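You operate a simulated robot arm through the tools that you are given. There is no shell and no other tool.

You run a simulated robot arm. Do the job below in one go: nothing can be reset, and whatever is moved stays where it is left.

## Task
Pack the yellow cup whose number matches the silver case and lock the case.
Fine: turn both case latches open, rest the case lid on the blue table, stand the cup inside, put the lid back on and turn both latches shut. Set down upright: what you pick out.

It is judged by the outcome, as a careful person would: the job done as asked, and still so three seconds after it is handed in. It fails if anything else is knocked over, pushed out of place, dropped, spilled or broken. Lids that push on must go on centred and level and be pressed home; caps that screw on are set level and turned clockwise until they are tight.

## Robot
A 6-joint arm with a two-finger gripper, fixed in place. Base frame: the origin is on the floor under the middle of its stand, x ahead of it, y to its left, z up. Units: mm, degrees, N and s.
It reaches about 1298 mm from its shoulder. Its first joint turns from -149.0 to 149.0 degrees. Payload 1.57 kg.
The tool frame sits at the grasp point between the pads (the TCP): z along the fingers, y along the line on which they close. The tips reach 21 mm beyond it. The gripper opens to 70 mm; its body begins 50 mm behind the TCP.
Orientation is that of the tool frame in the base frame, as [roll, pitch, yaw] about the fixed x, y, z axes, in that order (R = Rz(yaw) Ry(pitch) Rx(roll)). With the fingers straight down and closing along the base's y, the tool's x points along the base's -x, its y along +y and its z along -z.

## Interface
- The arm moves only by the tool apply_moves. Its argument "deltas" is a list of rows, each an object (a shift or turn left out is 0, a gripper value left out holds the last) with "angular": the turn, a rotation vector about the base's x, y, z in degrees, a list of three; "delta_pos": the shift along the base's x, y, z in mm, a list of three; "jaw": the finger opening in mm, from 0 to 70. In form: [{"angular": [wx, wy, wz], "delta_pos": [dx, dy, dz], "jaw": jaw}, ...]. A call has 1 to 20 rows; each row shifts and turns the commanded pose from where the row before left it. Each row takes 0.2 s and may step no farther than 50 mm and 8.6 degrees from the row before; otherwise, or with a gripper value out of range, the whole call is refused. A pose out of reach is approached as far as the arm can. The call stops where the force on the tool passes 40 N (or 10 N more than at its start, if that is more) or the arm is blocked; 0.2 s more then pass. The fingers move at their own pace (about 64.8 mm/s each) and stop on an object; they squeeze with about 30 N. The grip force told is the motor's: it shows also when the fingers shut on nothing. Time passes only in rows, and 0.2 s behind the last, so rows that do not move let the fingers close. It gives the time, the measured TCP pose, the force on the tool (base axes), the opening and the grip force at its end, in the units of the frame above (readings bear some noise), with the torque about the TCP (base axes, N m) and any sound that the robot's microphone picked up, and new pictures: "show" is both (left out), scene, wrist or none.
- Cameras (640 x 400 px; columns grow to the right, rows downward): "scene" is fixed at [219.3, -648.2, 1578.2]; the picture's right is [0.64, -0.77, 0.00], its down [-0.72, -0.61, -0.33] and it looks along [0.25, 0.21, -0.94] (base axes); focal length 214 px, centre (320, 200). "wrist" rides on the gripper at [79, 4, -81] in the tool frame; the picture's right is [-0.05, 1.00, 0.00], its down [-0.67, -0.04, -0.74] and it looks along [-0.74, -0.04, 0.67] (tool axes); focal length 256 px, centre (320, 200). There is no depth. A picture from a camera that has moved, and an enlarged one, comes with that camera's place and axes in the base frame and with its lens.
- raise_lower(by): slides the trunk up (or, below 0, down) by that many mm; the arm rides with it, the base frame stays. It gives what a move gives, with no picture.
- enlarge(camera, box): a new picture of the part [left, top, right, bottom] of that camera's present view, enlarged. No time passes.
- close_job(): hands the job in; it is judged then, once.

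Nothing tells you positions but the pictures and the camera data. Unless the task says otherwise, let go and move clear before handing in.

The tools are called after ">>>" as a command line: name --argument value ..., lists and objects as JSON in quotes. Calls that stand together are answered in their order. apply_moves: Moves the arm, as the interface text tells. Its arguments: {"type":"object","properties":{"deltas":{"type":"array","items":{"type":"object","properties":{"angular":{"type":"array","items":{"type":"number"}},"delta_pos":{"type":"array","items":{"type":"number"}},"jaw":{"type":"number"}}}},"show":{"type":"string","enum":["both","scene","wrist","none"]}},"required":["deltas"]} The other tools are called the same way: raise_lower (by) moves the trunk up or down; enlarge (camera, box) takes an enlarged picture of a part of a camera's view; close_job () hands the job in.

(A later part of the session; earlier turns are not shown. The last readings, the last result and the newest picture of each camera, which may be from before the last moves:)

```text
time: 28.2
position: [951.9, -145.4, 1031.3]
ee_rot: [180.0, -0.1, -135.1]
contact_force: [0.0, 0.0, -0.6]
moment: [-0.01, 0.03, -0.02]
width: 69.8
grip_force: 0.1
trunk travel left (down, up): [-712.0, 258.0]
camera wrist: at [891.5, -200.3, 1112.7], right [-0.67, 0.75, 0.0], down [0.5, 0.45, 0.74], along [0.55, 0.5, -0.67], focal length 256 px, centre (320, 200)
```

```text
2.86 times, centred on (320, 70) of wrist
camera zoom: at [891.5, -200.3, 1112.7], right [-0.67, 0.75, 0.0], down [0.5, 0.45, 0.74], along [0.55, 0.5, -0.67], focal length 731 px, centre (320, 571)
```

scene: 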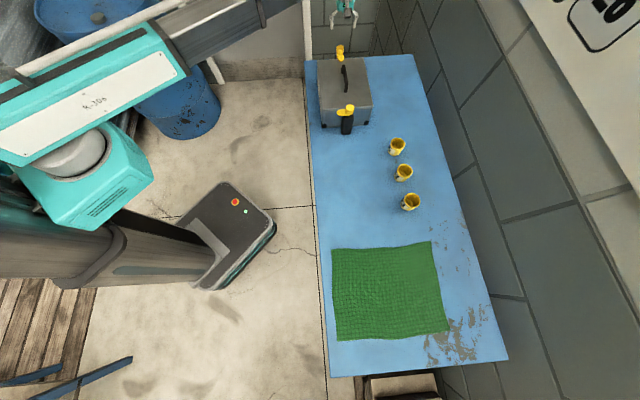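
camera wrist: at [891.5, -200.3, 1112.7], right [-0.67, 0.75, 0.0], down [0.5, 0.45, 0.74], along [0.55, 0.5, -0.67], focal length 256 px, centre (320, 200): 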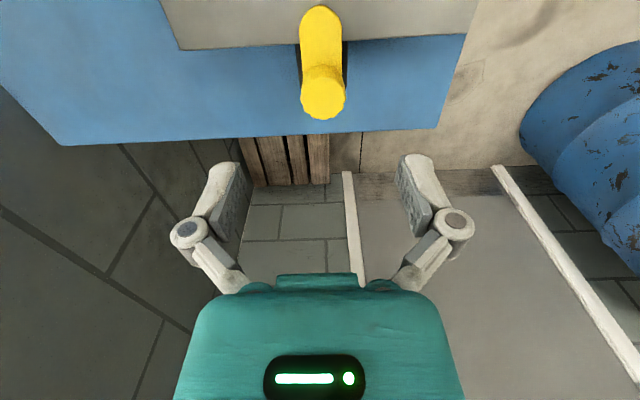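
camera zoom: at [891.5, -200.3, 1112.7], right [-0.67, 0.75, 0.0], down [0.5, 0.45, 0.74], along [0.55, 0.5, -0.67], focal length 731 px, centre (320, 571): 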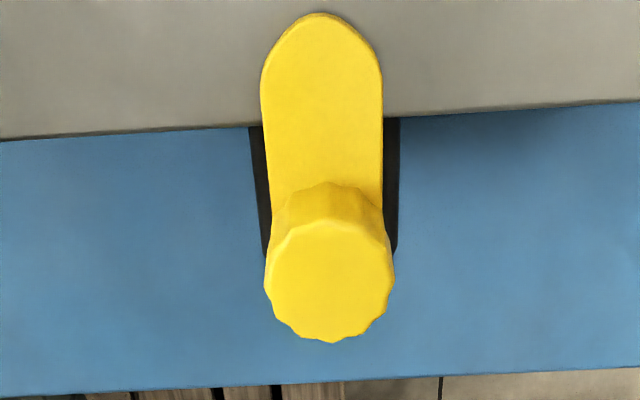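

The far knob is at about (953.3, -141.3), with its lever still over the lid. I'll align above it, lower, and check.

>>> apply_moves --deltas '[{"delta_pos": [1.5, 4.3, 0]}, {"delta_pos": [0, 0, 0]}]' --show "none"

>>> raise_lower --by -55

>>> apply_moves --deltas '[{"delta_pos": [0, 0, 0]}]'

>>> enlarge --camera "wrist" --box '[220, 60, 420, 200]'

```text
time: 28.8
position: [954.6, -141.1, 1030.3]
ee_rot: [-180.0, 0.0, -135.0]
contact_force: [0.0, 0.5, -0.2]
moment: [0.04, 0.01, 0.02]
width: 69.9
grip_force: 0.1
trunk travel left (down, up): [-712.0, 258.0]
```

```text
time: 29.8
position: [953.6, -142.0, 976.8]
ee_rot: [180.0, -0.1, -135.0]
contact_force: [-0.8, 0.1, 0.3]
moment: [0.01, 0.01, 0.01]
width: 70.4
grip_force: 0.1
trunk travel left (down, up): [-657.0, 313.0]
```

```text
time: 30.2
position: [953.6, -139.7, 975.8]
ee_rot: [179.9, 0.0, -135.0]
contact_force: [0.4, -0.1, -0.3]
moment: [-0.01, -0.03, -0.03]
width: 69.9
grip_force: 0.0
trunk travel left (down, up): [-657.0, 313.0]
camera wrist: at [892.8, -195.7, 1057.7], right [-0.67, 0.74, 0.0], down [0.5, 0.45, 0.74], along [0.55, 0.5, -0.67], focal length 256 px, centre (320, 200)
```

scene: 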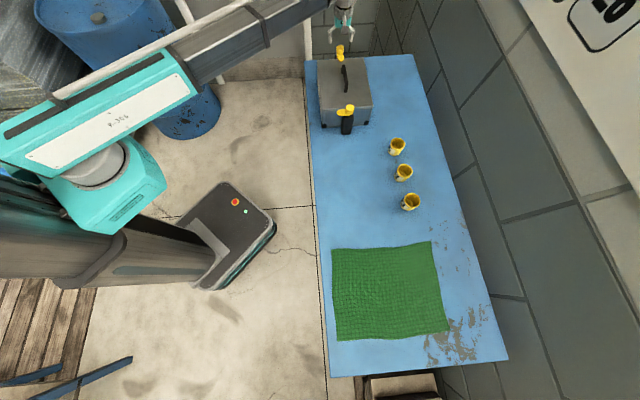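
wrist: 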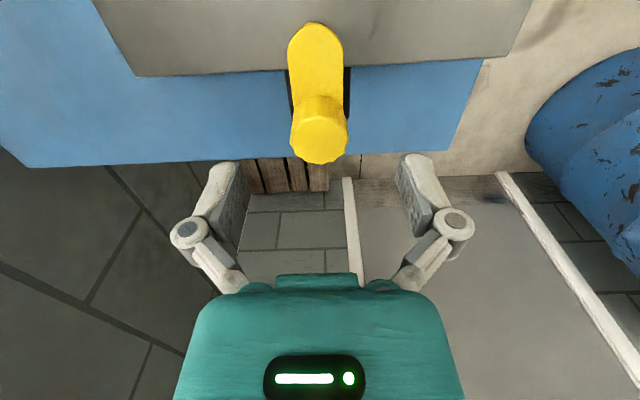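

```text
2.86 times, centred on (320, 130) of wrist
camera zoom: at [892.8, -195.7, 1057.7], right [-0.67, 0.74, 0.0], down [0.5, 0.45, 0.74], along [0.55, 0.5, -0.67], focal length 731 px, centre (320, 400)
```

zoom: 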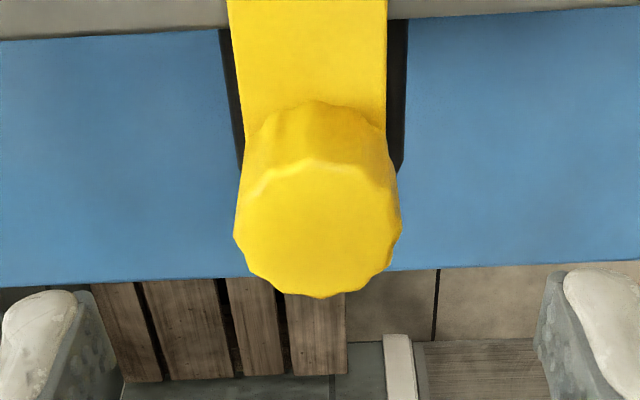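

>>> apply_moves --deltas '[{"delta_pos": [1.1, 1.1, 0]}, {"delta_pos": [0, 0, 0]}]' --show "none"

>>> raise_lower --by -35

>>> apply_moves --deltas '[{"jaw": 40}, {"jaw": 20}, {"jaw": 20}, {"jaw": 20}, {"jaw": 20}]' --show "none"

>>> apply_moves --deltas '[{"angular": [0, 0, 4]}, {"angular": [0, 0, 4]}, {"delta_pos": [0, 0, 0]}]'

>>> enlarge --camera "wrist" --box '[220, 60, 420, 200]'

```text
time: 30.8
position: [954.6, -140.3, 975.4]
ee_rot: [179.9, 0.0, -135.0]
contact_force: [-0.7, 0.5, -0.3]
moment: [-0.01, -0.06, 0.0]
width: 69.8
grip_force: 0.1
trunk travel left (down, up): [-657.0, 313.0]
```

```text
time: 31.6
position: [954.8, -141.3, 941.4]
ee_rot: [-180.0, 0.0, -135.0]
contact_force: [0.0, 0.1, 0.0]
moment: [-0.02, -0.01, -0.01]
width: 69.9
grip_force: 0.0
trunk travel left (down, up): [-622.0, 348.0]
```

```text
time: 32.8
position: [955.4, -141.2, 941.2]
ee_rot: [180.0, 0.0, -135.0]
contact_force: [6.7, -3.4, 5.3]
moment: [-0.13, -0.02, 0.03]
width: 30.6
grip_force: 31.4
trunk travel left (down, up): [-622.0, 348.0]
```

```text
time: 33.5
position: [954.2, -140.4, 941.1]
ee_rot: [179.9, 0.1, -126.9]
contact_force: [8.5, -3.3, 8.5]
moment: [-0.16, -0.13, -0.03]
width: 30.6
grip_force: 32.5
trunk travel left (down, up): [-622.0, 348.0]
camera wrist: at [902.4, -202.7, 1022.7], right [-0.77, 0.64, 0.0], down [0.43, 0.51, 0.75], along [0.48, 0.57, -0.67], focal length 256 px, centre (320, 200)
```

scene: 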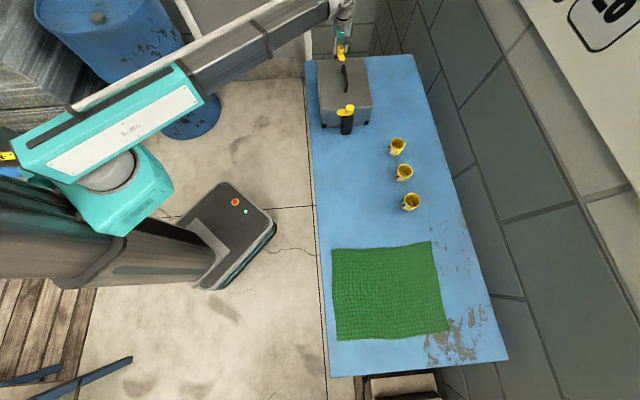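
wrist: 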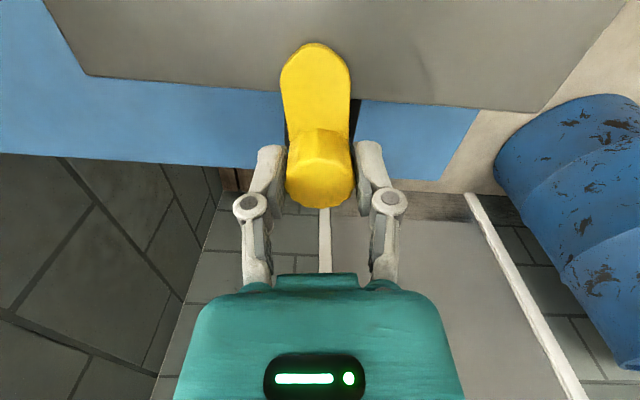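

```text
2.86 times, centred on (320, 130) of wrist
camera zoom: at [902.4, -202.7, 1022.7], right [-0.77, 0.64, 0.0], down [0.43, 0.51, 0.75], along [0.48, 0.57, -0.67], focal length 731 px, centre (320, 400)
```

zoom: 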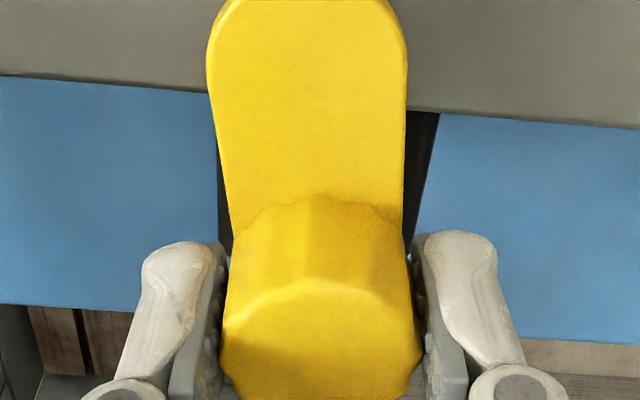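

The far latch also turns freely counter-clockwise. I'll correct the small offset and keep turning in chunks.

>>> apply_moves --deltas '[{"delta_pos": [0.8, -0.8, 0]}, {"angular": [0, 0, 7]}, {"angular": [0, 0, 7]}, {"angular": [0, 0, 7]}, {"angular": [0, 0, 7]}, {"angular": [0, 0, 7]}, {"delta_pos": [0, 0, 0]}]' --show "none"

>>> apply_moves --deltas '[{"jaw": 45}, {"jaw": 45}, {"jaw": 20}, {"jaw": 20}, {"jaw": 20}, {"jaw": 20}]'

>>> enlarge --camera "wrist" --box '[220, 60, 420, 200]'

```text
time: 35.1
position: [955.2, -142.0, 940.6]
ee_rot: [180.0, 0.0, -91.9]
contact_force: [5.9, -0.4, 5.4]
moment: [0.38, -0.02, -0.01]
width: 30.6
grip_force: 31.7
trunk travel left (down, up): [-622.0, 348.0]
```

```text
time: 36.5
position: [954.6, -141.0, 940.6]
ee_rot: [180.0, 0.0, -92.0]
contact_force: [2.1, -1.5, 3.4]
moment: [-0.1, -0.11, 0.0]
width: 30.6
grip_force: 31.6
trunk travel left (down, up): [-622.0, 348.0]
camera wrist: at [946.7, -221.3, 1022.7], right [-1.0, 0.09, 0.0], down [0.06, 0.66, 0.74], along [0.07, 0.74, -0.67], focal length 256 px, centre (320, 200)
```

scene: 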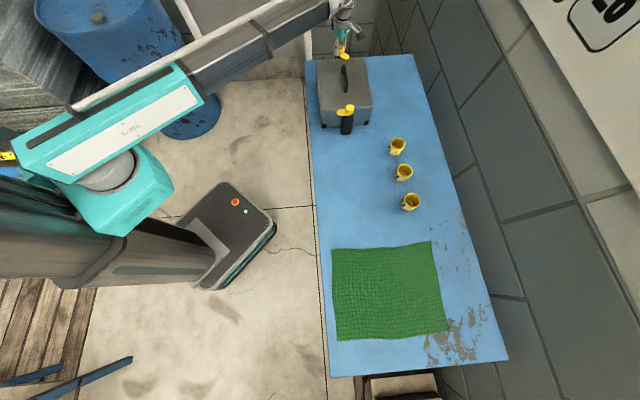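
wrist: 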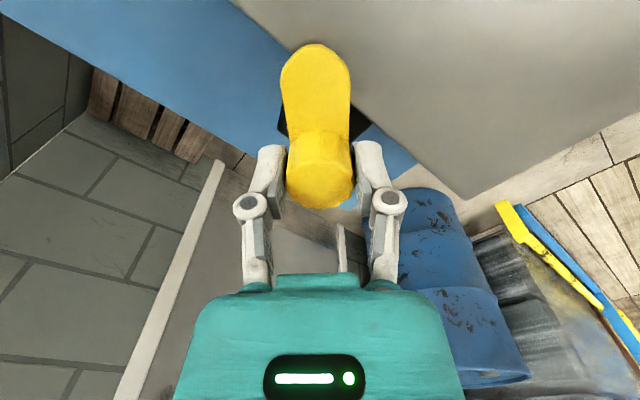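

```text
2.86 times, centred on (320, 130) of wrist
camera zoom: at [946.7, -221.3, 1022.7], right [-1.0, 0.09, 0.0], down [0.06, 0.66, 0.74], along [0.07, 0.74, -0.67], focal length 731 px, centre (320, 400)
```

zoom: 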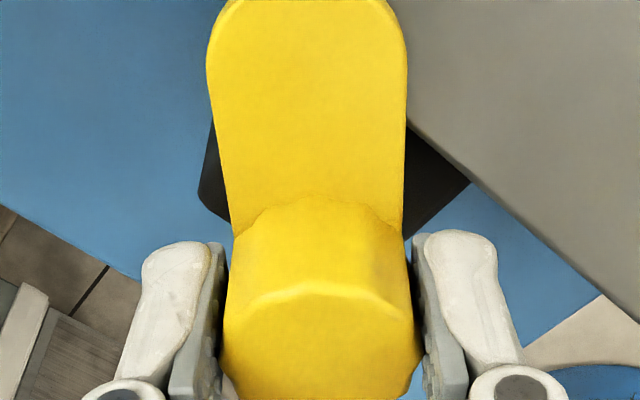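

The far lever is at 43° with only light loads. I'll continue to about 90°.

>>> apply_moves --deltas '[{"angular": [0, 0, 7]}, {"angular": [0, 0, 7]}, {"angular": [0, 0, 7]}, {"angular": [0, 0, 7]}, {"angular": [0, 0, 7]}, {"angular": [0, 0, 7]}, {"angular": [0, 0, 4]}, {"delta_pos": [0, 0, 0]}]' --show "none"

>>> apply_moves --deltas '[{"angular": [0, 0, 3]}, {"delta_pos": [0, 0, 0]}]'

>>> enlarge --camera "wrist" --box '[220, 60, 420, 200]'

```text
time: 38.4
position: [955.3, -140.3, 940.4]
ee_rot: [-179.9, 0.0, -45.8]
contact_force: [10.7, -1.1, 8.8]
moment: [0.19, -0.17, 0.0]
width: 30.5
grip_force: 31.7
trunk travel left (down, up): [-622.0, 348.0]
```

```text
time: 39.0
position: [955.3, -140.6, 939.2]
ee_rot: [-180.0, 0.0, -43.0]
contact_force: [12.3, 3.4, 8.8]
moment: [0.07, -0.18, -0.27]
width: 30.8
grip_force: 32.4
trunk travel left (down, up): [-622.0, 348.0]
camera wrist: at [1008.9, -198.9, 1022.6], right [-0.72, -0.69, 0.0], down [-0.46, 0.48, 0.74], along [-0.52, 0.54, -0.67], focal length 256 px, centre (320, 200)
```

scene: 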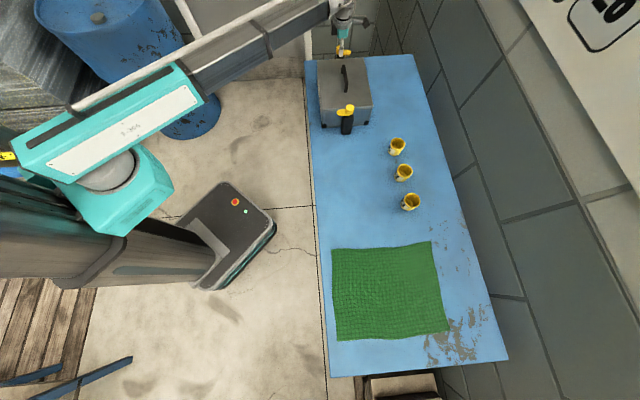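
wrist: 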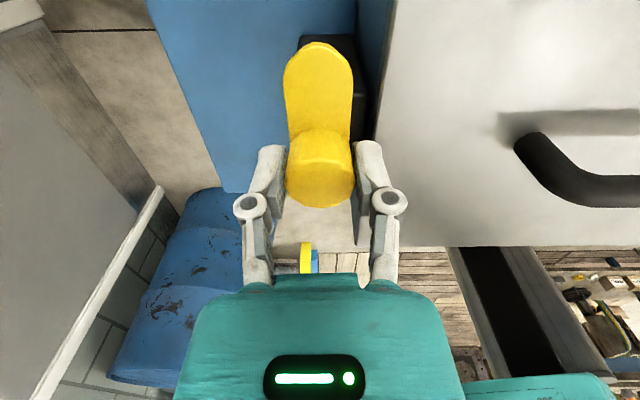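

```text
2.86 times, centred on (320, 130) of wrist
camera zoom: at [1008.9, -198.9, 1022.6], right [-0.72, -0.69, 0.0], down [-0.46, 0.48, 0.74], along [-0.52, 0.54, -0.67], focal length 731 px, centre (320, 400)
```

zoom: 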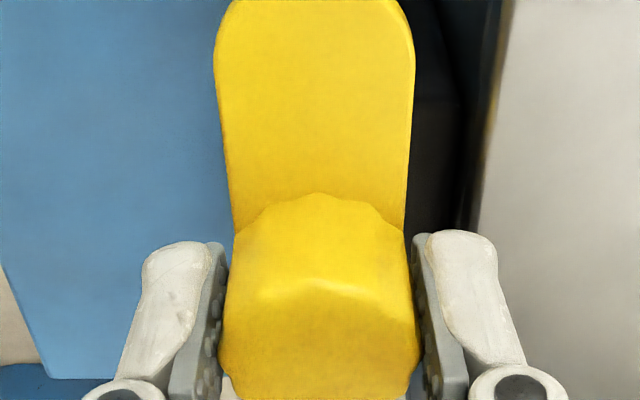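

Both latches are now open; the far one shows the same resistance past 90°. I'll release, rise, and move over the lid handle with the fingers set to close across its bar.

>>> apply_moves --deltas '[{"jaw": 50}, {"jaw": 70}, {"jaw": 70}]' --show "none"

>>> raise_lower --by 90

>>> apply_moves --deltas '[{"angular": [0, 0, -7.6], "delta_pos": [-9.3, -9.2, 0]}, {"angular": [0, 0, -7.6], "delta_pos": [-9.3, -9.2, 0]}, {"angular": [0, 0, -7.6], "delta_pos": [-9.3, -9.2, 0]}, {"angular": [0, 0, -7.6], "delta_pos": [-9.3, -9.2, 0]}, {"angular": [0, 0, -7.6], "delta_pos": [-9.3, -9.2, 0]}, {"angular": [0, 0, -7.6], "delta_pos": [-9.3, -9.2, 0]}, {"angular": [0, 0, -7.6], "delta_pos": [-9.3, -9.2, 0]}, {"angular": [0, 0, -7.6], "delta_pos": [-9.3, -9.2, 0]}, {"angular": [0, 0, -7.6], "delta_pos": [-9.3, -9.2, 0]}, {"angular": [0, 0, -7.6], "delta_pos": [-9.3, -9.2, 0]}, {"angular": [0, 0, -7.6], "delta_pos": [-9.3, -9.2, 0]}, {"angular": [0, 0, -8.4], "delta_pos": [-9.3, -9.2, 0]}, {"delta_pos": [0, 0, 0]}]'

>>> enlarge --camera "wrist" --box '[190, 0, 450, 200]'

>>> enlarge --camera "scene" --box '[290, 30, 400, 140]'

```text
time: 39.8
position: [954.6, -142.5, 941.8]
ee_rot: [179.9, 0.0, -43.0]
contact_force: [-0.9, -0.3, -0.1]
moment: [0.01, -0.01, -0.01]
width: 70.0
grip_force: 0.2
trunk travel left (down, up): [-622.0, 348.0]
```

```text
time: 41.0
position: [955.4, -141.5, 1030.0]
ee_rot: [180.0, 0.0, -43.0]
contact_force: [-0.4, -0.5, -0.7]
moment: [0.03, 0.04, -0.02]
width: 69.9
grip_force: 0.1
trunk travel left (down, up): [-712.0, 258.0]
```

```text
time: 43.8
position: [842.9, -252.6, 1030.7]
ee_rot: [-180.0, 0.0, -135.1]
contact_force: [-0.6, 0.6, -1.2]
moment: [-0.02, -0.01, -0.03]
width: 70.0
grip_force: 0.1
trunk travel left (down, up): [-712.0, 258.0]
camera wrist: at [781.5, -305.9, 1112.7], right [-0.67, 0.75, 0.0], down [0.5, 0.44, 0.74], along [0.56, 0.5, -0.67], focal length 256 px, centre (320, 200)
```

scene: 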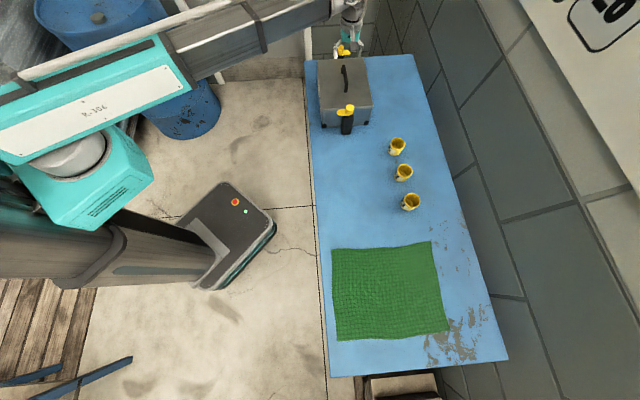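
wrist: 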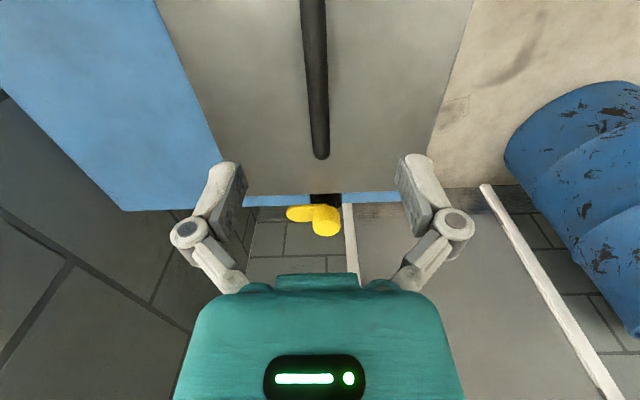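

```text
2.00 times, centred on (320, 100) of wrist
camera zoom: at [781.5, -305.9, 1112.7], right [-0.67, 0.75, 0.0], down [0.5, 0.44, 0.74], along [0.56, 0.5, -0.67], focal length 512 px, centre (320, 400)
```

zoom: 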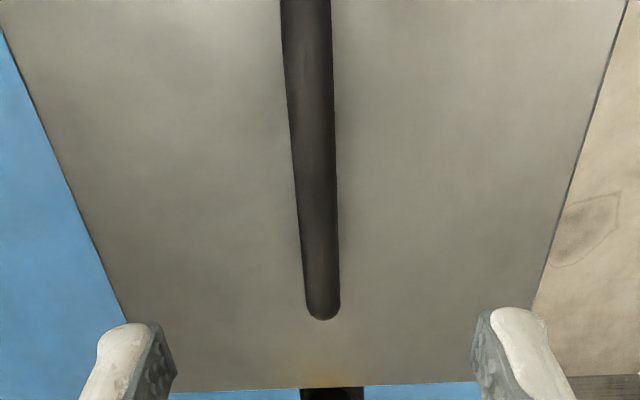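

```text
3.64 times, centred on (345, 85) of scene
camera zoom: at [219.3, -648.2, 1578.2], right [0.64, -0.77, 0.0], down [-0.72, -0.61, -0.33], along [0.25, 0.21, -0.94], focal length 780 px, centre (229, 618)
```

zoom: 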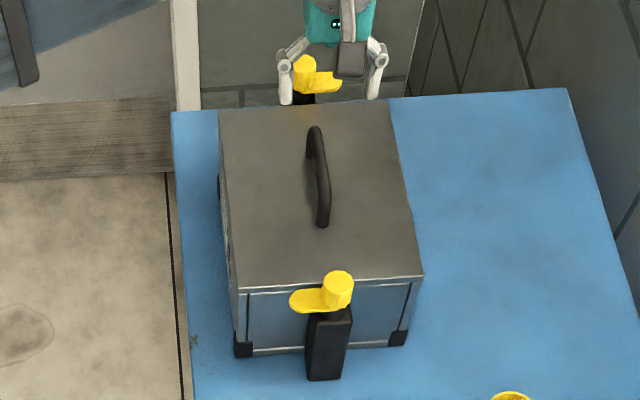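

Both levers are clear of the lid in the scene view. I'll shift about 1.8 mm to centre on the handle bar and lower in stages.

>>> apply_moves --deltas '[{"delta_pos": [2.0, -0.6, 0]}, {"delta_pos": [0, 0, 0]}]' --show "none"

>>> raise_lower --by -60

>>> apply_moves --deltas '[{"delta_pos": [0, 0, 0]}]'

>>> enlarge --camera "wrist" --box '[190, 40, 450, 240]'

```text
time: 44.4
position: [844.9, -251.2, 1030.9]
ee_rot: [180.0, 0.0, -135.0]
contact_force: [0.0, 0.1, 0.2]
moment: [0.01, 0.01, -0.02]
width: 69.9
grip_force: 0.1
trunk travel left (down, up): [-712.0, 258.0]
```

```text
time: 45.4
position: [844.6, -253.4, 970.9]
ee_rot: [-180.0, 0.0, -135.0]
contact_force: [0.9, 0.1, -0.1]
moment: [0.0, 0.02, 0.0]
width: 70.0
grip_force: 0.1
trunk travel left (down, up): [-652.0, 318.0]
```

```text
time: 45.8
position: [844.0, -252.0, 971.0]
ee_rot: [180.0, 0.0, -135.0]
contact_force: [-1.1, -0.5, 0.5]
moment: [-0.04, -0.01, 0.01]
width: 70.0
grip_force: 0.0
trunk travel left (down, up): [-652.0, 318.0]
camera wrist: at [783.9, -306.5, 1052.7], right [-0.67, 0.74, 0.0], down [0.5, 0.45, 0.74], along [0.55, 0.5, -0.67], focal length 256 px, centre (320, 200)
```

scene: 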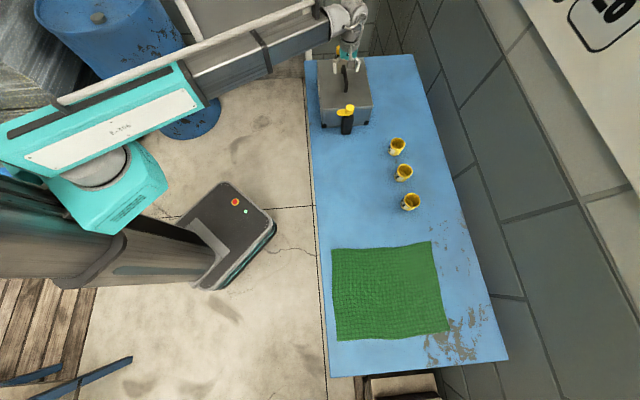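
wrist: 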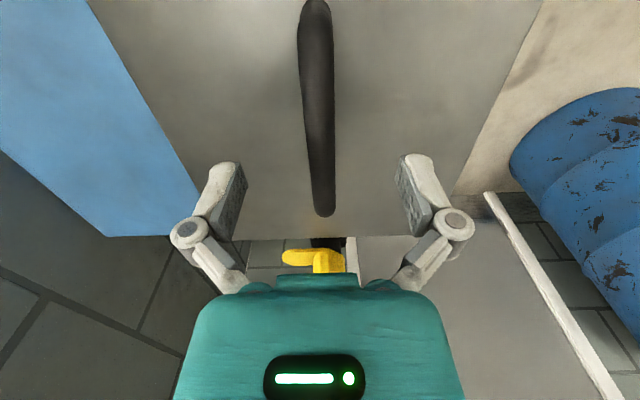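

```text
2.00 times, centred on (320, 140) of wrist
camera zoom: at [783.9, -306.5, 1052.7], right [-0.67, 0.74, 0.0], down [0.5, 0.45, 0.74], along [0.55, 0.5, -0.67], focal length 512 px, centre (320, 320)
```

zoom: 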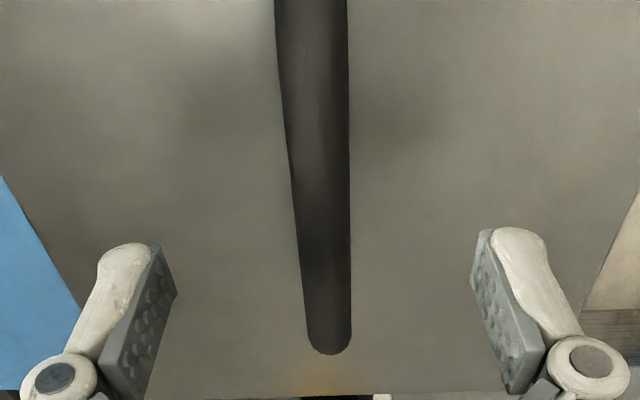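

>>> apply_moves --deltas '[{"delta_pos": [-0.6, 0.6, 0]}, {"delta_pos": [0, 0, 0]}]' --show "none"

>>> raise_lower --by -30

>>> apply_moves --deltas '[{"jaw": 40}, {"jaw": 20}, {"jaw": 5}, {"jaw": 5}, {"jaw": 5}, {"jaw": 5}]'

>>> enlarge --camera "wrist" --box '[190, 40, 450, 240]'

```text
time: 46.4
position: [843.0, -250.9, 972.1]
ee_rot: [180.0, 0.1, -135.0]
contact_force: [-0.6, -0.2, -0.2]
moment: [0.02, 0.03, 0.0]
width: 69.9
grip_force: 0.0
trunk travel left (down, up): [-652.0, 318.0]
```

```text
time: 47.1
position: [844.1, -251.8, 941.0]
ee_rot: [-179.9, 0.0, -135.0]
contact_force: [-0.6, 0.3, 0.0]
moment: [0.02, 0.01, 0.01]
width: 70.3
grip_force: 0.0
trunk travel left (down, up): [-622.0, 348.0]
```

```text
time: 48.5
position: [843.5, -252.0, 941.6]
ee_rot: [180.0, 0.0, -135.0]
contact_force: [0.6, -0.8, 1.4]
moment: [-0.03, 0.09, -0.02]
width: 12.2
grip_force: 30.3
trunk travel left (down, up): [-622.0, 348.0]
camera wrist: at [783.5, -305.8, 1022.7], right [-0.67, 0.74, 0.0], down [0.5, 0.45, 0.74], along [0.55, 0.5, -0.67], focal length 256 px, centre (320, 200)
```

scene: 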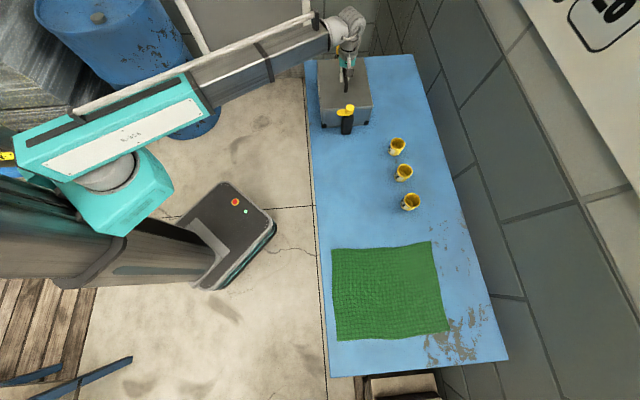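
wrist: 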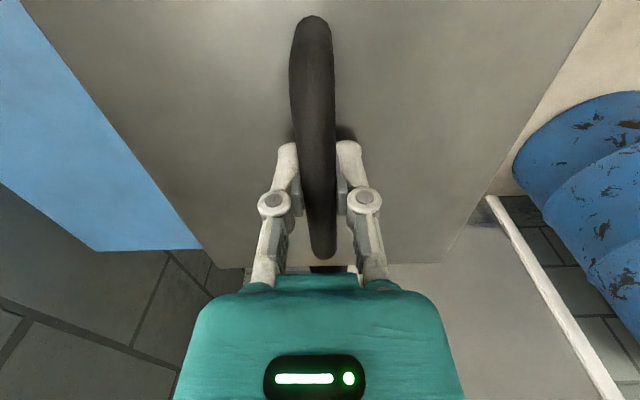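

```text
2.00 times, centred on (320, 140) of wrist
camera zoom: at [783.5, -305.8, 1022.7], right [-0.67, 0.74, 0.0], down [0.5, 0.45, 0.74], along [0.55, 0.5, -0.67], focal length 512 px, centre (320, 320)
```

zoom: 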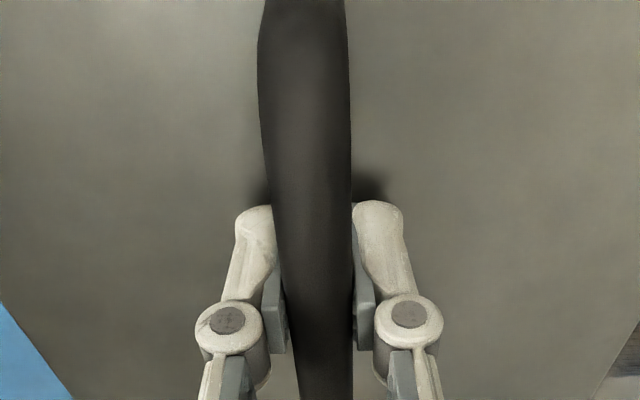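

The handle is gripped centrally at 12 mm wide with near-zero side load. I'll note this as the lid's seated pose, with trunk travel at -622/348, and lift slightly to confirm the lid comes free.

>>> raise_lower --by 15

>>> apply_moves --deltas '[{"delta_pos": [0, 0, 0]}]'

>>> enlarge --camera "scene" --box '[290, 30, 400, 140]'

```text
time: 49.2
position: [843.6, -251.3, 955.0]
ee_rot: [-180.0, 0.1, -135.0]
contact_force: [0.0, -0.9, -4.8]
moment: [-0.03, -0.01, 0.05]
width: 12.1
grip_force: 30.5
trunk travel left (down, up): [-637.0, 333.0]
```

```text
time: 49.6
position: [843.6, -250.8, 956.4]
ee_rot: [180.0, 0.1, -135.0]
contact_force: [0.6, -0.9, -3.9]
moment: [0.0, 0.03, 0.0]
width: 12.4
grip_force: 29.8
trunk travel left (down, up): [-637.0, 333.0]
camera wrist: at [783.8, -305.8, 1037.4], right [-0.67, 0.74, 0.0], down [0.5, 0.45, 0.74], along [0.55, 0.5, -0.67], focal length 256 px, centre (320, 200)
```

scene: 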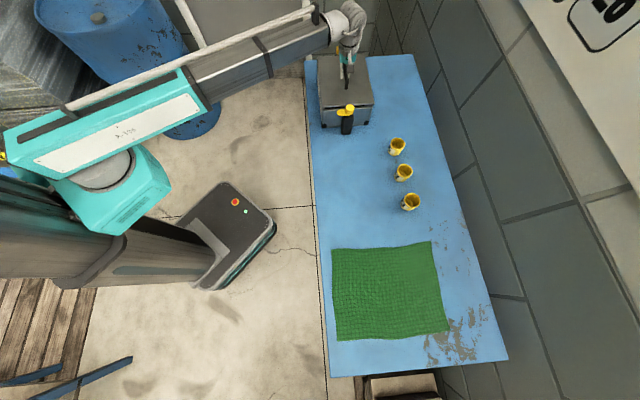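
wrist: 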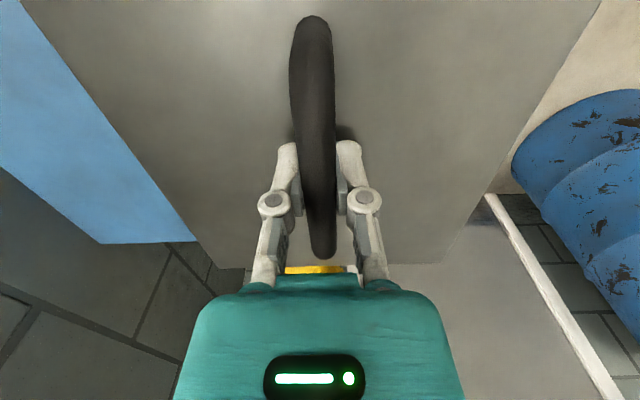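

```text
3.64 times, centred on (345, 85) of scene
camera zoom: at [219.3, -648.2, 1578.2], right [0.64, -0.77, 0.0], down [-0.72, -0.61, -0.33], along [0.25, 0.21, -0.94], focal length 780 px, centre (229, 618)
```

zoom: 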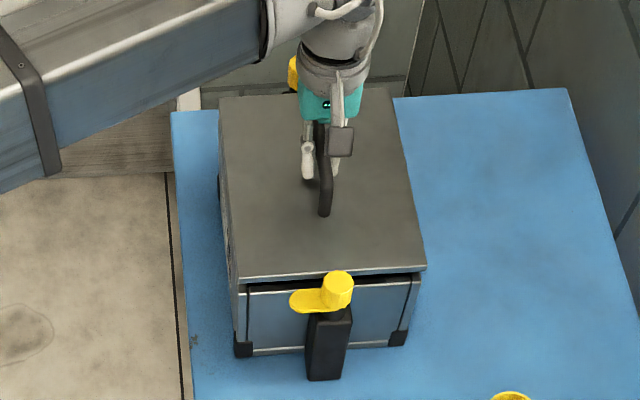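

The lid lifts freely and weighs about 4 N. I'll raise it well clear of the knobs and carry it straight along the table to the empty blue area between the case and the cloth, in front of the cups.

>>> raise_lower --by 95

>>> apply_moves --deltas '[{"delta_pos": [-20.5, -20.5, 0]}, {"delta_pos": [-20.5, -20.5, 0]}, {"delta_pos": [-20.5, -20.5, 0]}, {"delta_pos": [-20.5, -20.5, 0]}, {"delta_pos": [-20.5, -20.5, 0]}, {"delta_pos": [-20.5, -20.5, 0]}, {"delta_pos": [-20.5, -20.5, 0]}, {"delta_pos": [-20.5, -20.5, 0]}, {"delta_pos": [-20.5, -20.5, 0]}, {"delta_pos": [-20.5, -20.5, 0]}, {"delta_pos": [-20.5, -20.5, 0]}, {"delta_pos": [-20.5, -20.5, 0]}, {"delta_pos": [0, 0, 0]}]'

>>> enlarge --camera "scene" --box '[290, 30, 530, 230]'

```text
time: 50.9
position: [845.4, -252.3, 1050.4]
ee_rot: [-179.9, 0.0, -135.0]
contact_force: [-0.4, -0.3, -3.1]
moment: [-0.02, -0.02, 0.0]
width: 12.6
grip_force: 30.0
trunk travel left (down, up): [-732.0, 238.0]
```

```text
time: 53.7
position: [597.3, -498.0, 1051.4]
ee_rot: [-180.0, 0.0, -135.0]
contact_force: [0.0, 0.4, -3.3]
moment: [0.02, 0.01, 0.02]
width: 12.2
grip_force: 29.7
trunk travel left (down, up): [-732.0, 238.0]
camera wrist: at [536.9, -552.0, 1132.5], right [-0.67, 0.74, 0.0], down [0.5, 0.45, 0.74], along [0.55, 0.5, -0.67], focal length 256 px, centre (320, 200)
```

scene: 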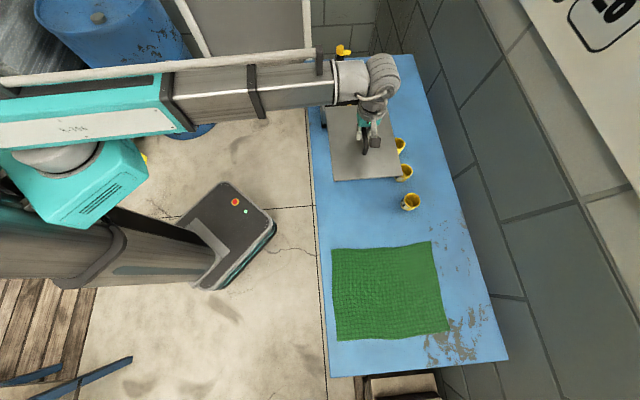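
wrist: 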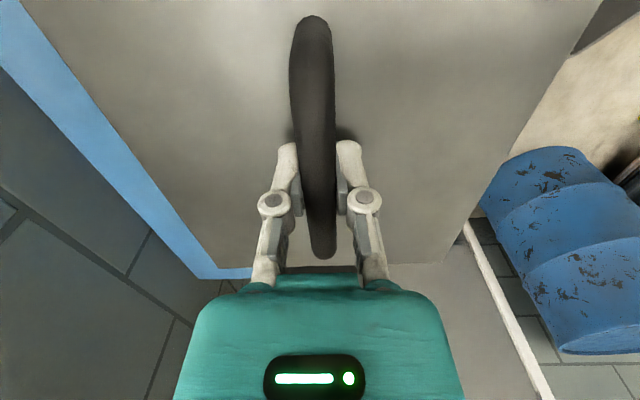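

```text
2.00 times, centred on (410, 130) of scene
camera zoom: at [219.3, -648.2, 1578.2], right [0.64, -0.77, 0.0], down [-0.72, -0.61, -0.33], along [0.25, 0.21, -0.94], focal length 429 px, centre (140, 340)
```

zoom: 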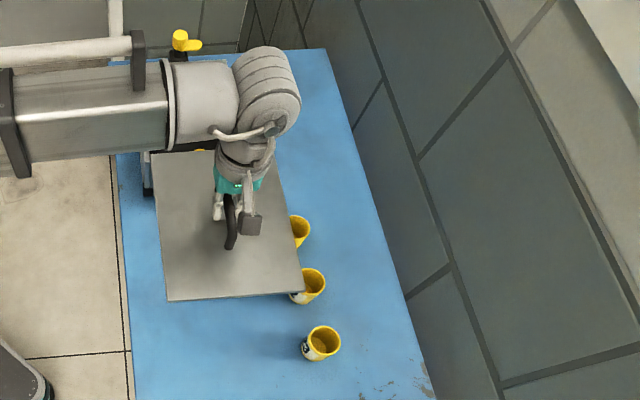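

The lid is over the clear area: about 65 mm from the cups, about 45 mm from the table edge, and clear of the latch post. I'll lower it in stages and feel for contact.

>>> raise_lower --by -140

>>> apply_moves --deltas '[{"delta_pos": [0, 0, 0]}]'

>>> enlarge --camera "scene" --box '[290, 60, 450, 220]'

```text
time: 55.3
position: [597.6, -497.3, 910.8]
ee_rot: [-180.0, 0.0, -135.0]
contact_force: [-0.1, -0.6, -4.4]
moment: [0.04, 0.02, -0.03]
width: 12.5
grip_force: 30.3
trunk travel left (down, up): [-592.0, 378.0]
```

```text
time: 55.7
position: [597.5, -498.5, 909.7]
ee_rot: [180.0, 0.1, -135.0]
contact_force: [-0.2, 0.1, -4.1]
moment: [0.03, 0.0, -0.01]
width: 12.3
grip_force: 29.9
trunk travel left (down, up): [-592.0, 378.0]
camera wrist: at [537.0, -551.7, 992.6], right [-0.67, 0.74, 0.0], down [0.5, 0.45, 0.74], along [0.55, 0.5, -0.67], focal length 256 px, centre (320, 200)
```

scene: 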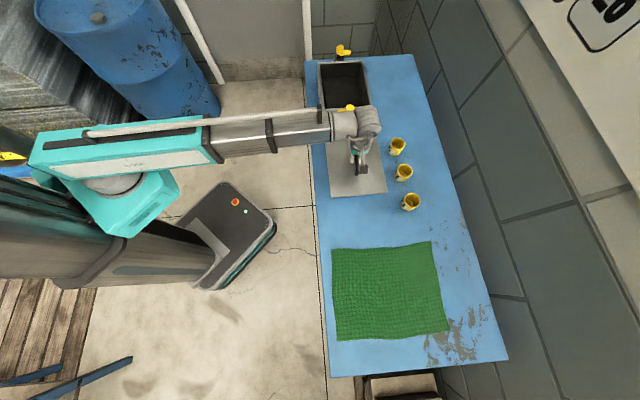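
wrist: 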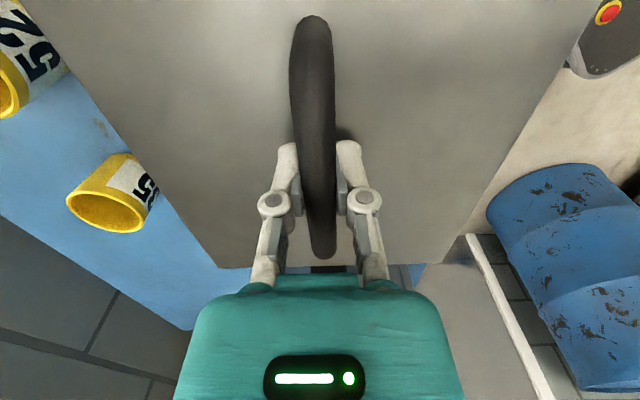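

```text
2.50 times, centred on (370, 140) of scene
camera zoom: at [219.3, -648.2, 1578.2], right [0.64, -0.77, 0.0], down [-0.72, -0.61, -0.33], along [0.25, 0.21, -0.94], focal length 536 px, centre (195, 350)
```

zoom: 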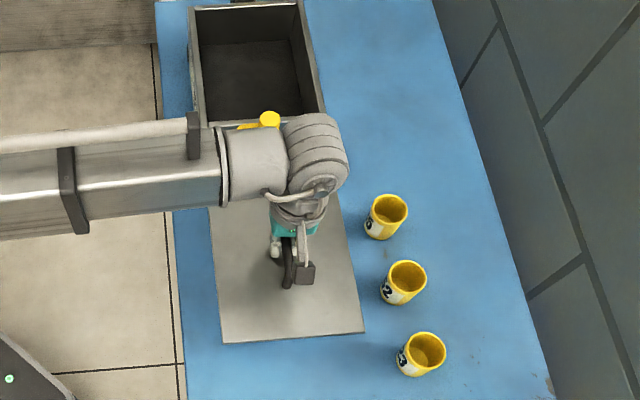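

The inside of the case is an empty dark box. The lid is well clear of the cups, so I'll keep lowering it toward the table.

>>> raise_lower --by -30

>>> raise_lower --by -8

>>> apply_moves --deltas '[{"delta_pos": [0, 0, 0]}]'

>>> enlarge --camera "scene" --box '[290, 100, 430, 220]'

```text
time: 56.5
position: [598.9, -497.5, 880.5]
ee_rot: [180.0, 0.0, -135.0]
contact_force: [0.6, 0.6, -3.8]
moment: [0.01, 0.02, 0.0]
width: 12.6
grip_force: 30.3
trunk travel left (down, up): [-562.0, 408.0]
```

```text
time: 57.1
position: [598.8, -498.0, 872.3]
ee_rot: [-180.0, 0.0, -135.0]
contact_force: [0.2, 0.6, -3.2]
moment: [-0.01, 0.02, -0.01]
width: 12.2
grip_force: 29.8
trunk travel left (down, up): [-554.0, 416.0]
```

```text
time: 57.5
position: [598.1, -498.3, 871.8]
ee_rot: [-179.9, 0.0, -135.1]
contact_force: [0.2, 0.3, -3.4]
moment: [-0.03, 0.01, 0.0]
width: 12.5
grip_force: 29.9
trunk travel left (down, up): [-554.0, 416.0]
camera wrist: at [537.0, -551.8, 954.6], right [-0.67, 0.74, 0.0], down [0.5, 0.45, 0.74], along [0.55, 0.5, -0.67], focal length 256 px, centre (320, 200)
```

scene: 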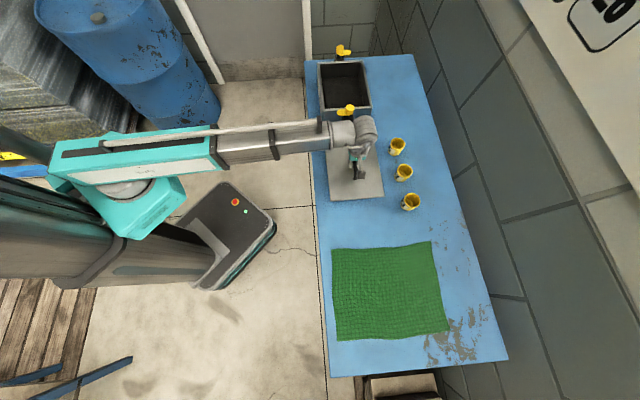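
wrist: 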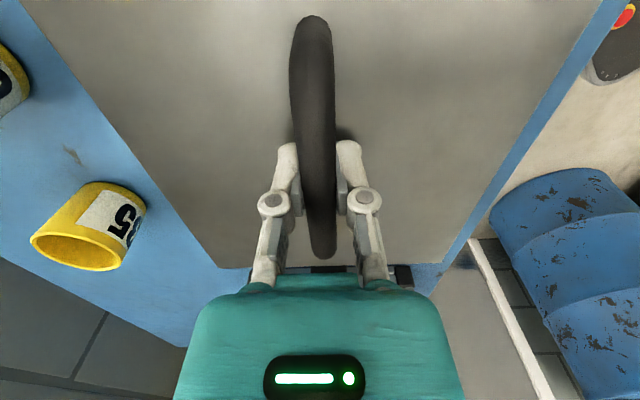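

```text
3.33 times, centred on (360, 160) of scene
camera zoom: at [219.3, -648.2, 1578.2], right [0.64, -0.77, 0.0], down [-0.72, -0.61, -0.33], along [0.25, 0.21, -0.94], focal length 715 px, centre (187, 333)
```

zoom: 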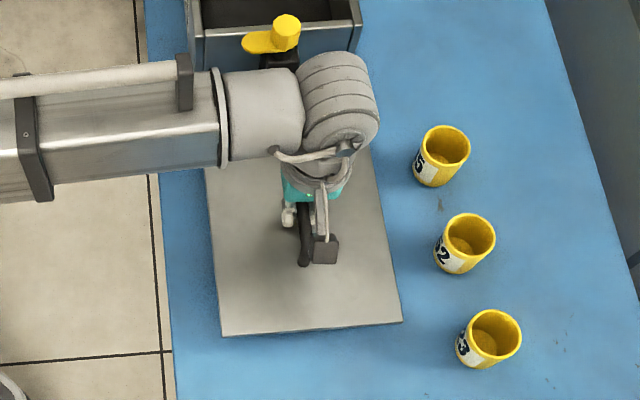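

>>> raise_lower --by -6

>>> raise_lower --by -5

>>> apply_moves --deltas '[{"delta_pos": [0, 0, 0]}]' --show "none"

>>> enlarge --camera "scene" --box '[310, 140, 430, 220]'

```text
time: 58.0
position: [598.6, -497.6, 866.9]
ee_rot: [-180.0, 0.0, -135.0]
contact_force: [0.7, 0.1, -3.1]
moment: [-0.03, -0.01, 0.02]
width: 12.4
grip_force: 30.1
trunk travel left (down, up): [-548.0, 422.0]
```

```text
time: 58.5
position: [598.2, -496.9, 861.4]
ee_rot: [-180.0, 0.0, -135.0]
contact_force: [-0.2, -0.2, -3.1]
moment: [-0.01, 0.01, 0.01]
width: 12.5
grip_force: 30.6
trunk travel left (down, up): [-543.0, 427.0]
```

```text
time: 59.0
position: [598.3, -497.6, 862.1]
ee_rot: [180.0, 0.0, -135.0]
contact_force: [-0.2, 0.0, -3.2]
moment: [0.02, 0.0, -0.02]
width: 12.4
grip_force: 30.5
trunk travel left (down, up): [-543.0, 427.0]
```

```text
5.00 times, centred on (370, 180) of scene
camera zoom: at [219.3, -648.2, 1578.2], right [0.64, -0.77, 0.0], down [-0.72, -0.61, -0.33], along [0.25, 0.21, -0.94], focal length 1072 px, centre (70, 300)
```

zoom: 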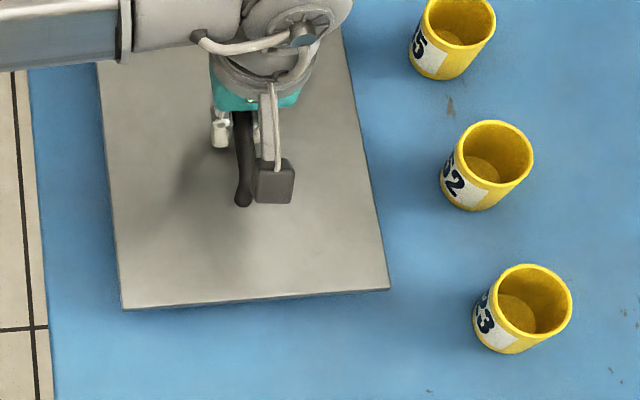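

>>> raise_lower --by -4

>>> raise_lower --by -3

>>> raise_lower --by -3

```text
time: 59.5
position: [597.7, -498.3, 858.3]
ee_rot: [180.0, 0.0, -135.0]
contact_force: [0.4, -0.6, -3.6]
moment: [0.0, 0.01, 0.0]
width: 12.1
grip_force: 29.8
trunk travel left (down, up): [-539.0, 431.0]
```

```text
time: 60.0
position: [597.7, -497.7, 855.8]
ee_rot: [-179.9, 0.0, -135.0]
contact_force: [0.3, -0.1, -3.4]
moment: [0.0, -0.01, 0.03]
width: 12.2
grip_force: 29.4
trunk travel left (down, up): [-536.0, 434.0]
```

```text
time: 60.5
position: [597.9, -496.5, 851.8]
ee_rot: [180.0, 0.0, -135.0]
contact_force: [-0.3, 0.3, -3.8]
moment: [-0.01, -0.02, 0.0]
width: 12.3
grip_force: 30.0
trunk travel left (down, up): [-533.0, 437.0]
```

>>> raise_lower --by -3

>>> raise_lower --by -3

>>> enlarge --camera "scene" --box '[310, 140, 430, 220]'

```text
time: 61.0
position: [597.2, -497.7, 848.5]
ee_rot: [180.0, 0.0, -135.0]
contact_force: [0.0, 0.2, -3.7]
moment: [-0.01, -0.01, 0.01]
width: 12.6
grip_force: 30.2
trunk travel left (down, up): [-530.0, 440.0]
```

```text
time: 61.6
position: [597.7, -497.9, 847.2]
ee_rot: [-179.9, 0.0, -135.0]
contact_force: [5.0, -4.3, 16.1]
moment: [-0.05, 0.12, -0.05]
width: 12.3
grip_force: 29.5
trunk travel left (down, up): [-527.0, 443.0]
```

```text
5.00 times, centred on (370, 180) of scene
camera zoom: at [219.3, -648.2, 1578.2], right [0.64, -0.77, 0.0], down [-0.72, -0.61, -0.33], along [0.25, 0.21, -0.94], focal length 1072 px, centre (70, 300)
```

zoom: 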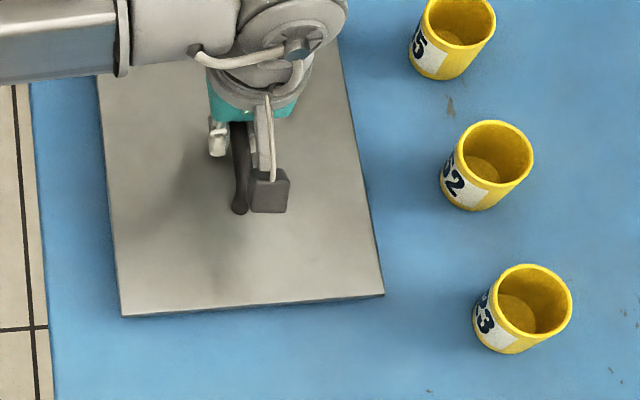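

The lid has touched down on the table (+16 N). I'll back off 1 mm, release the handle, rise and check it.

>>> raise_lower --by 1

>>> apply_moves --deltas '[{"jaw": 20}, {"jaw": 45}, {"jaw": 70}, {"jaw": 70}]' --show "none"

>>> raise_lower --by 110

>>> apply_moves --deltas '[{"delta_pos": [0, 0, 0]}]'

>>> enlarge --camera "wrist" --box '[160, 0, 480, 200]'

>>> enlarge --camera "scene" --box '[290, 30, 450, 230]'

```text
time: 62.1
position: [597.6, -497.6, 847.0]
ee_rot: [-180.0, 0.0, -134.9]
contact_force: [2.1, -1.2, 3.3]
moment: [0.06, -0.01, -0.01]
width: 12.2
grip_force: 29.9
trunk travel left (down, up): [-528.0, 442.0]
```

```text
time: 63.1
position: [597.0, -497.8, 846.7]
ee_rot: [-179.9, 0.1, -135.0]
contact_force: [-0.3, 0.0, -0.8]
moment: [0.01, -0.02, 0.0]
width: 70.1
grip_force: 0.1
trunk travel left (down, up): [-528.0, 442.0]
```

```text
time: 64.5
position: [597.4, -498.3, 956.3]
ee_rot: [180.0, 0.1, -135.0]
contact_force: [0.2, 0.3, 0.8]
moment: [-0.02, -0.01, 0.02]
width: 69.7
grip_force: 0.1
trunk travel left (down, up): [-638.0, 332.0]
```

```text
time: 64.9
position: [597.5, -497.0, 956.9]
ee_rot: [179.9, 0.0, -135.0]
contact_force: [0.1, 0.3, -0.1]
moment: [0.03, -0.03, 0.0]
width: 69.9
grip_force: 0.0
trunk travel left (down, up): [-638.0, 332.0]
camera wrist: at [536.8, -551.6, 1038.7], right [-0.67, 0.74, 0.0], down [0.5, 0.45, 0.74], along [0.55, 0.5, -0.67], focal length 256 px, centre (320, 200)
```

scene: 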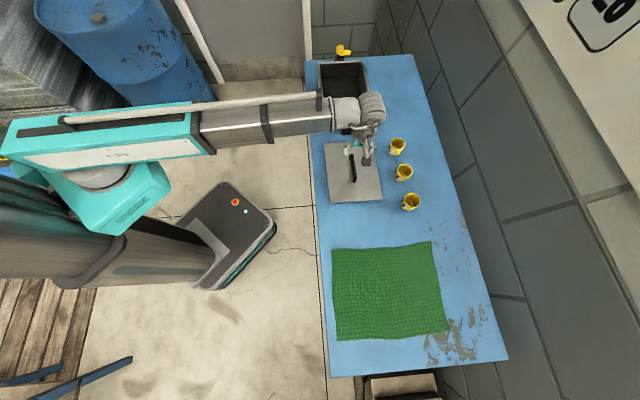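
wrist: 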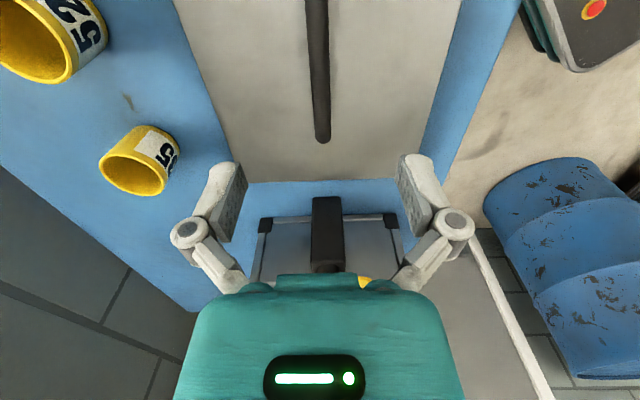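

```text
2.00 times, centred on (320, 100) of wrist
camera zoom: at [536.8, -551.6, 1038.7], right [-0.67, 0.74, 0.0], down [0.5, 0.45, 0.74], along [0.55, 0.5, -0.67], focal length 512 px, centre (320, 400)
```

zoom: 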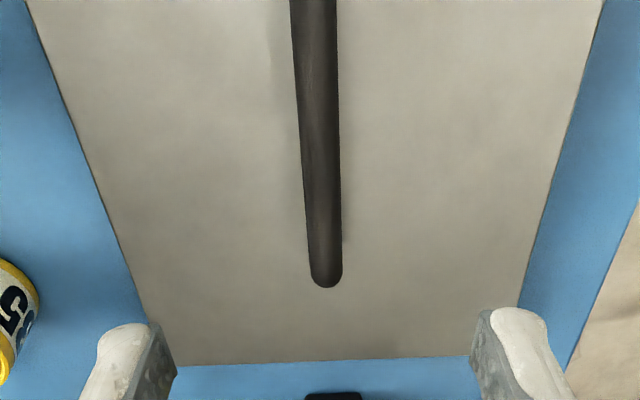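

```text
2.00 times, centred on (370, 130) of scene
camera zoom: at [219.3, -648.2, 1578.2], right [0.64, -0.77, 0.0], down [-0.72, -0.61, -0.33], along [0.25, 0.21, -0.94], focal length 429 px, centre (220, 340)
```

zoom: 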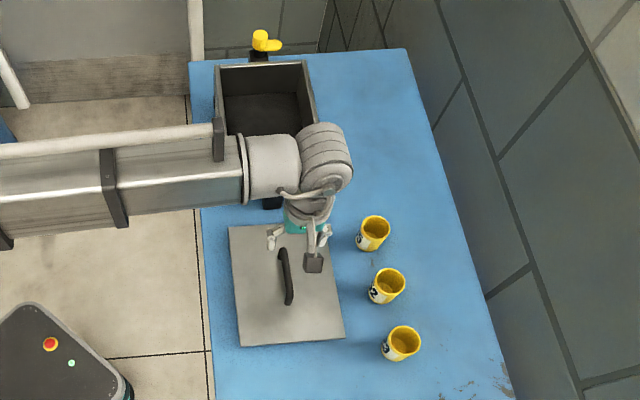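

The lid rests flat on the blue table, clear of everything. Next is the cup marked 35, so I'll measure it in both views.

>>> enlarge --camera "wrist" --box '[80, 100, 200, 220]'

>>> enlarge --camera "scene" --box '[375, 125, 425, 175]'

```text
3.33 times, centred on (140, 160) of wrist
camera zoom: at [536.8, -551.6, 1038.7], right [-0.67, 0.74, 0.0], down [0.5, 0.45, 0.74], along [0.55, 0.5, -0.67], focal length 853 px, centre (920, 333)
```

zoom: 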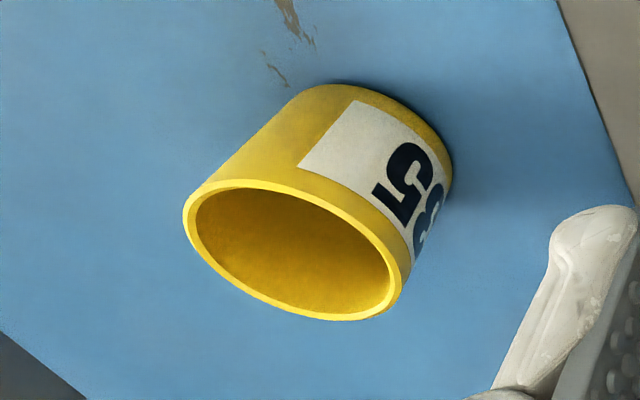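

```text
8.00 times, centred on (400, 150) of scene
camera zoom: at [219.3, -648.2, 1578.2], right [0.64, -0.77, 0.0], down [-0.72, -0.61, -0.33], along [0.25, 0.21, -0.94], focal length 1716 px, centre (-320, 600)
```

zoom: 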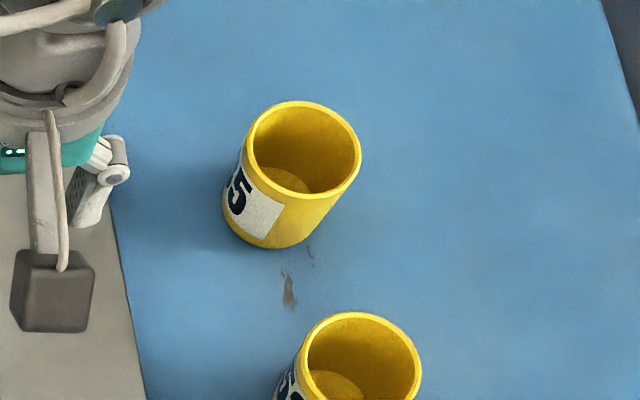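

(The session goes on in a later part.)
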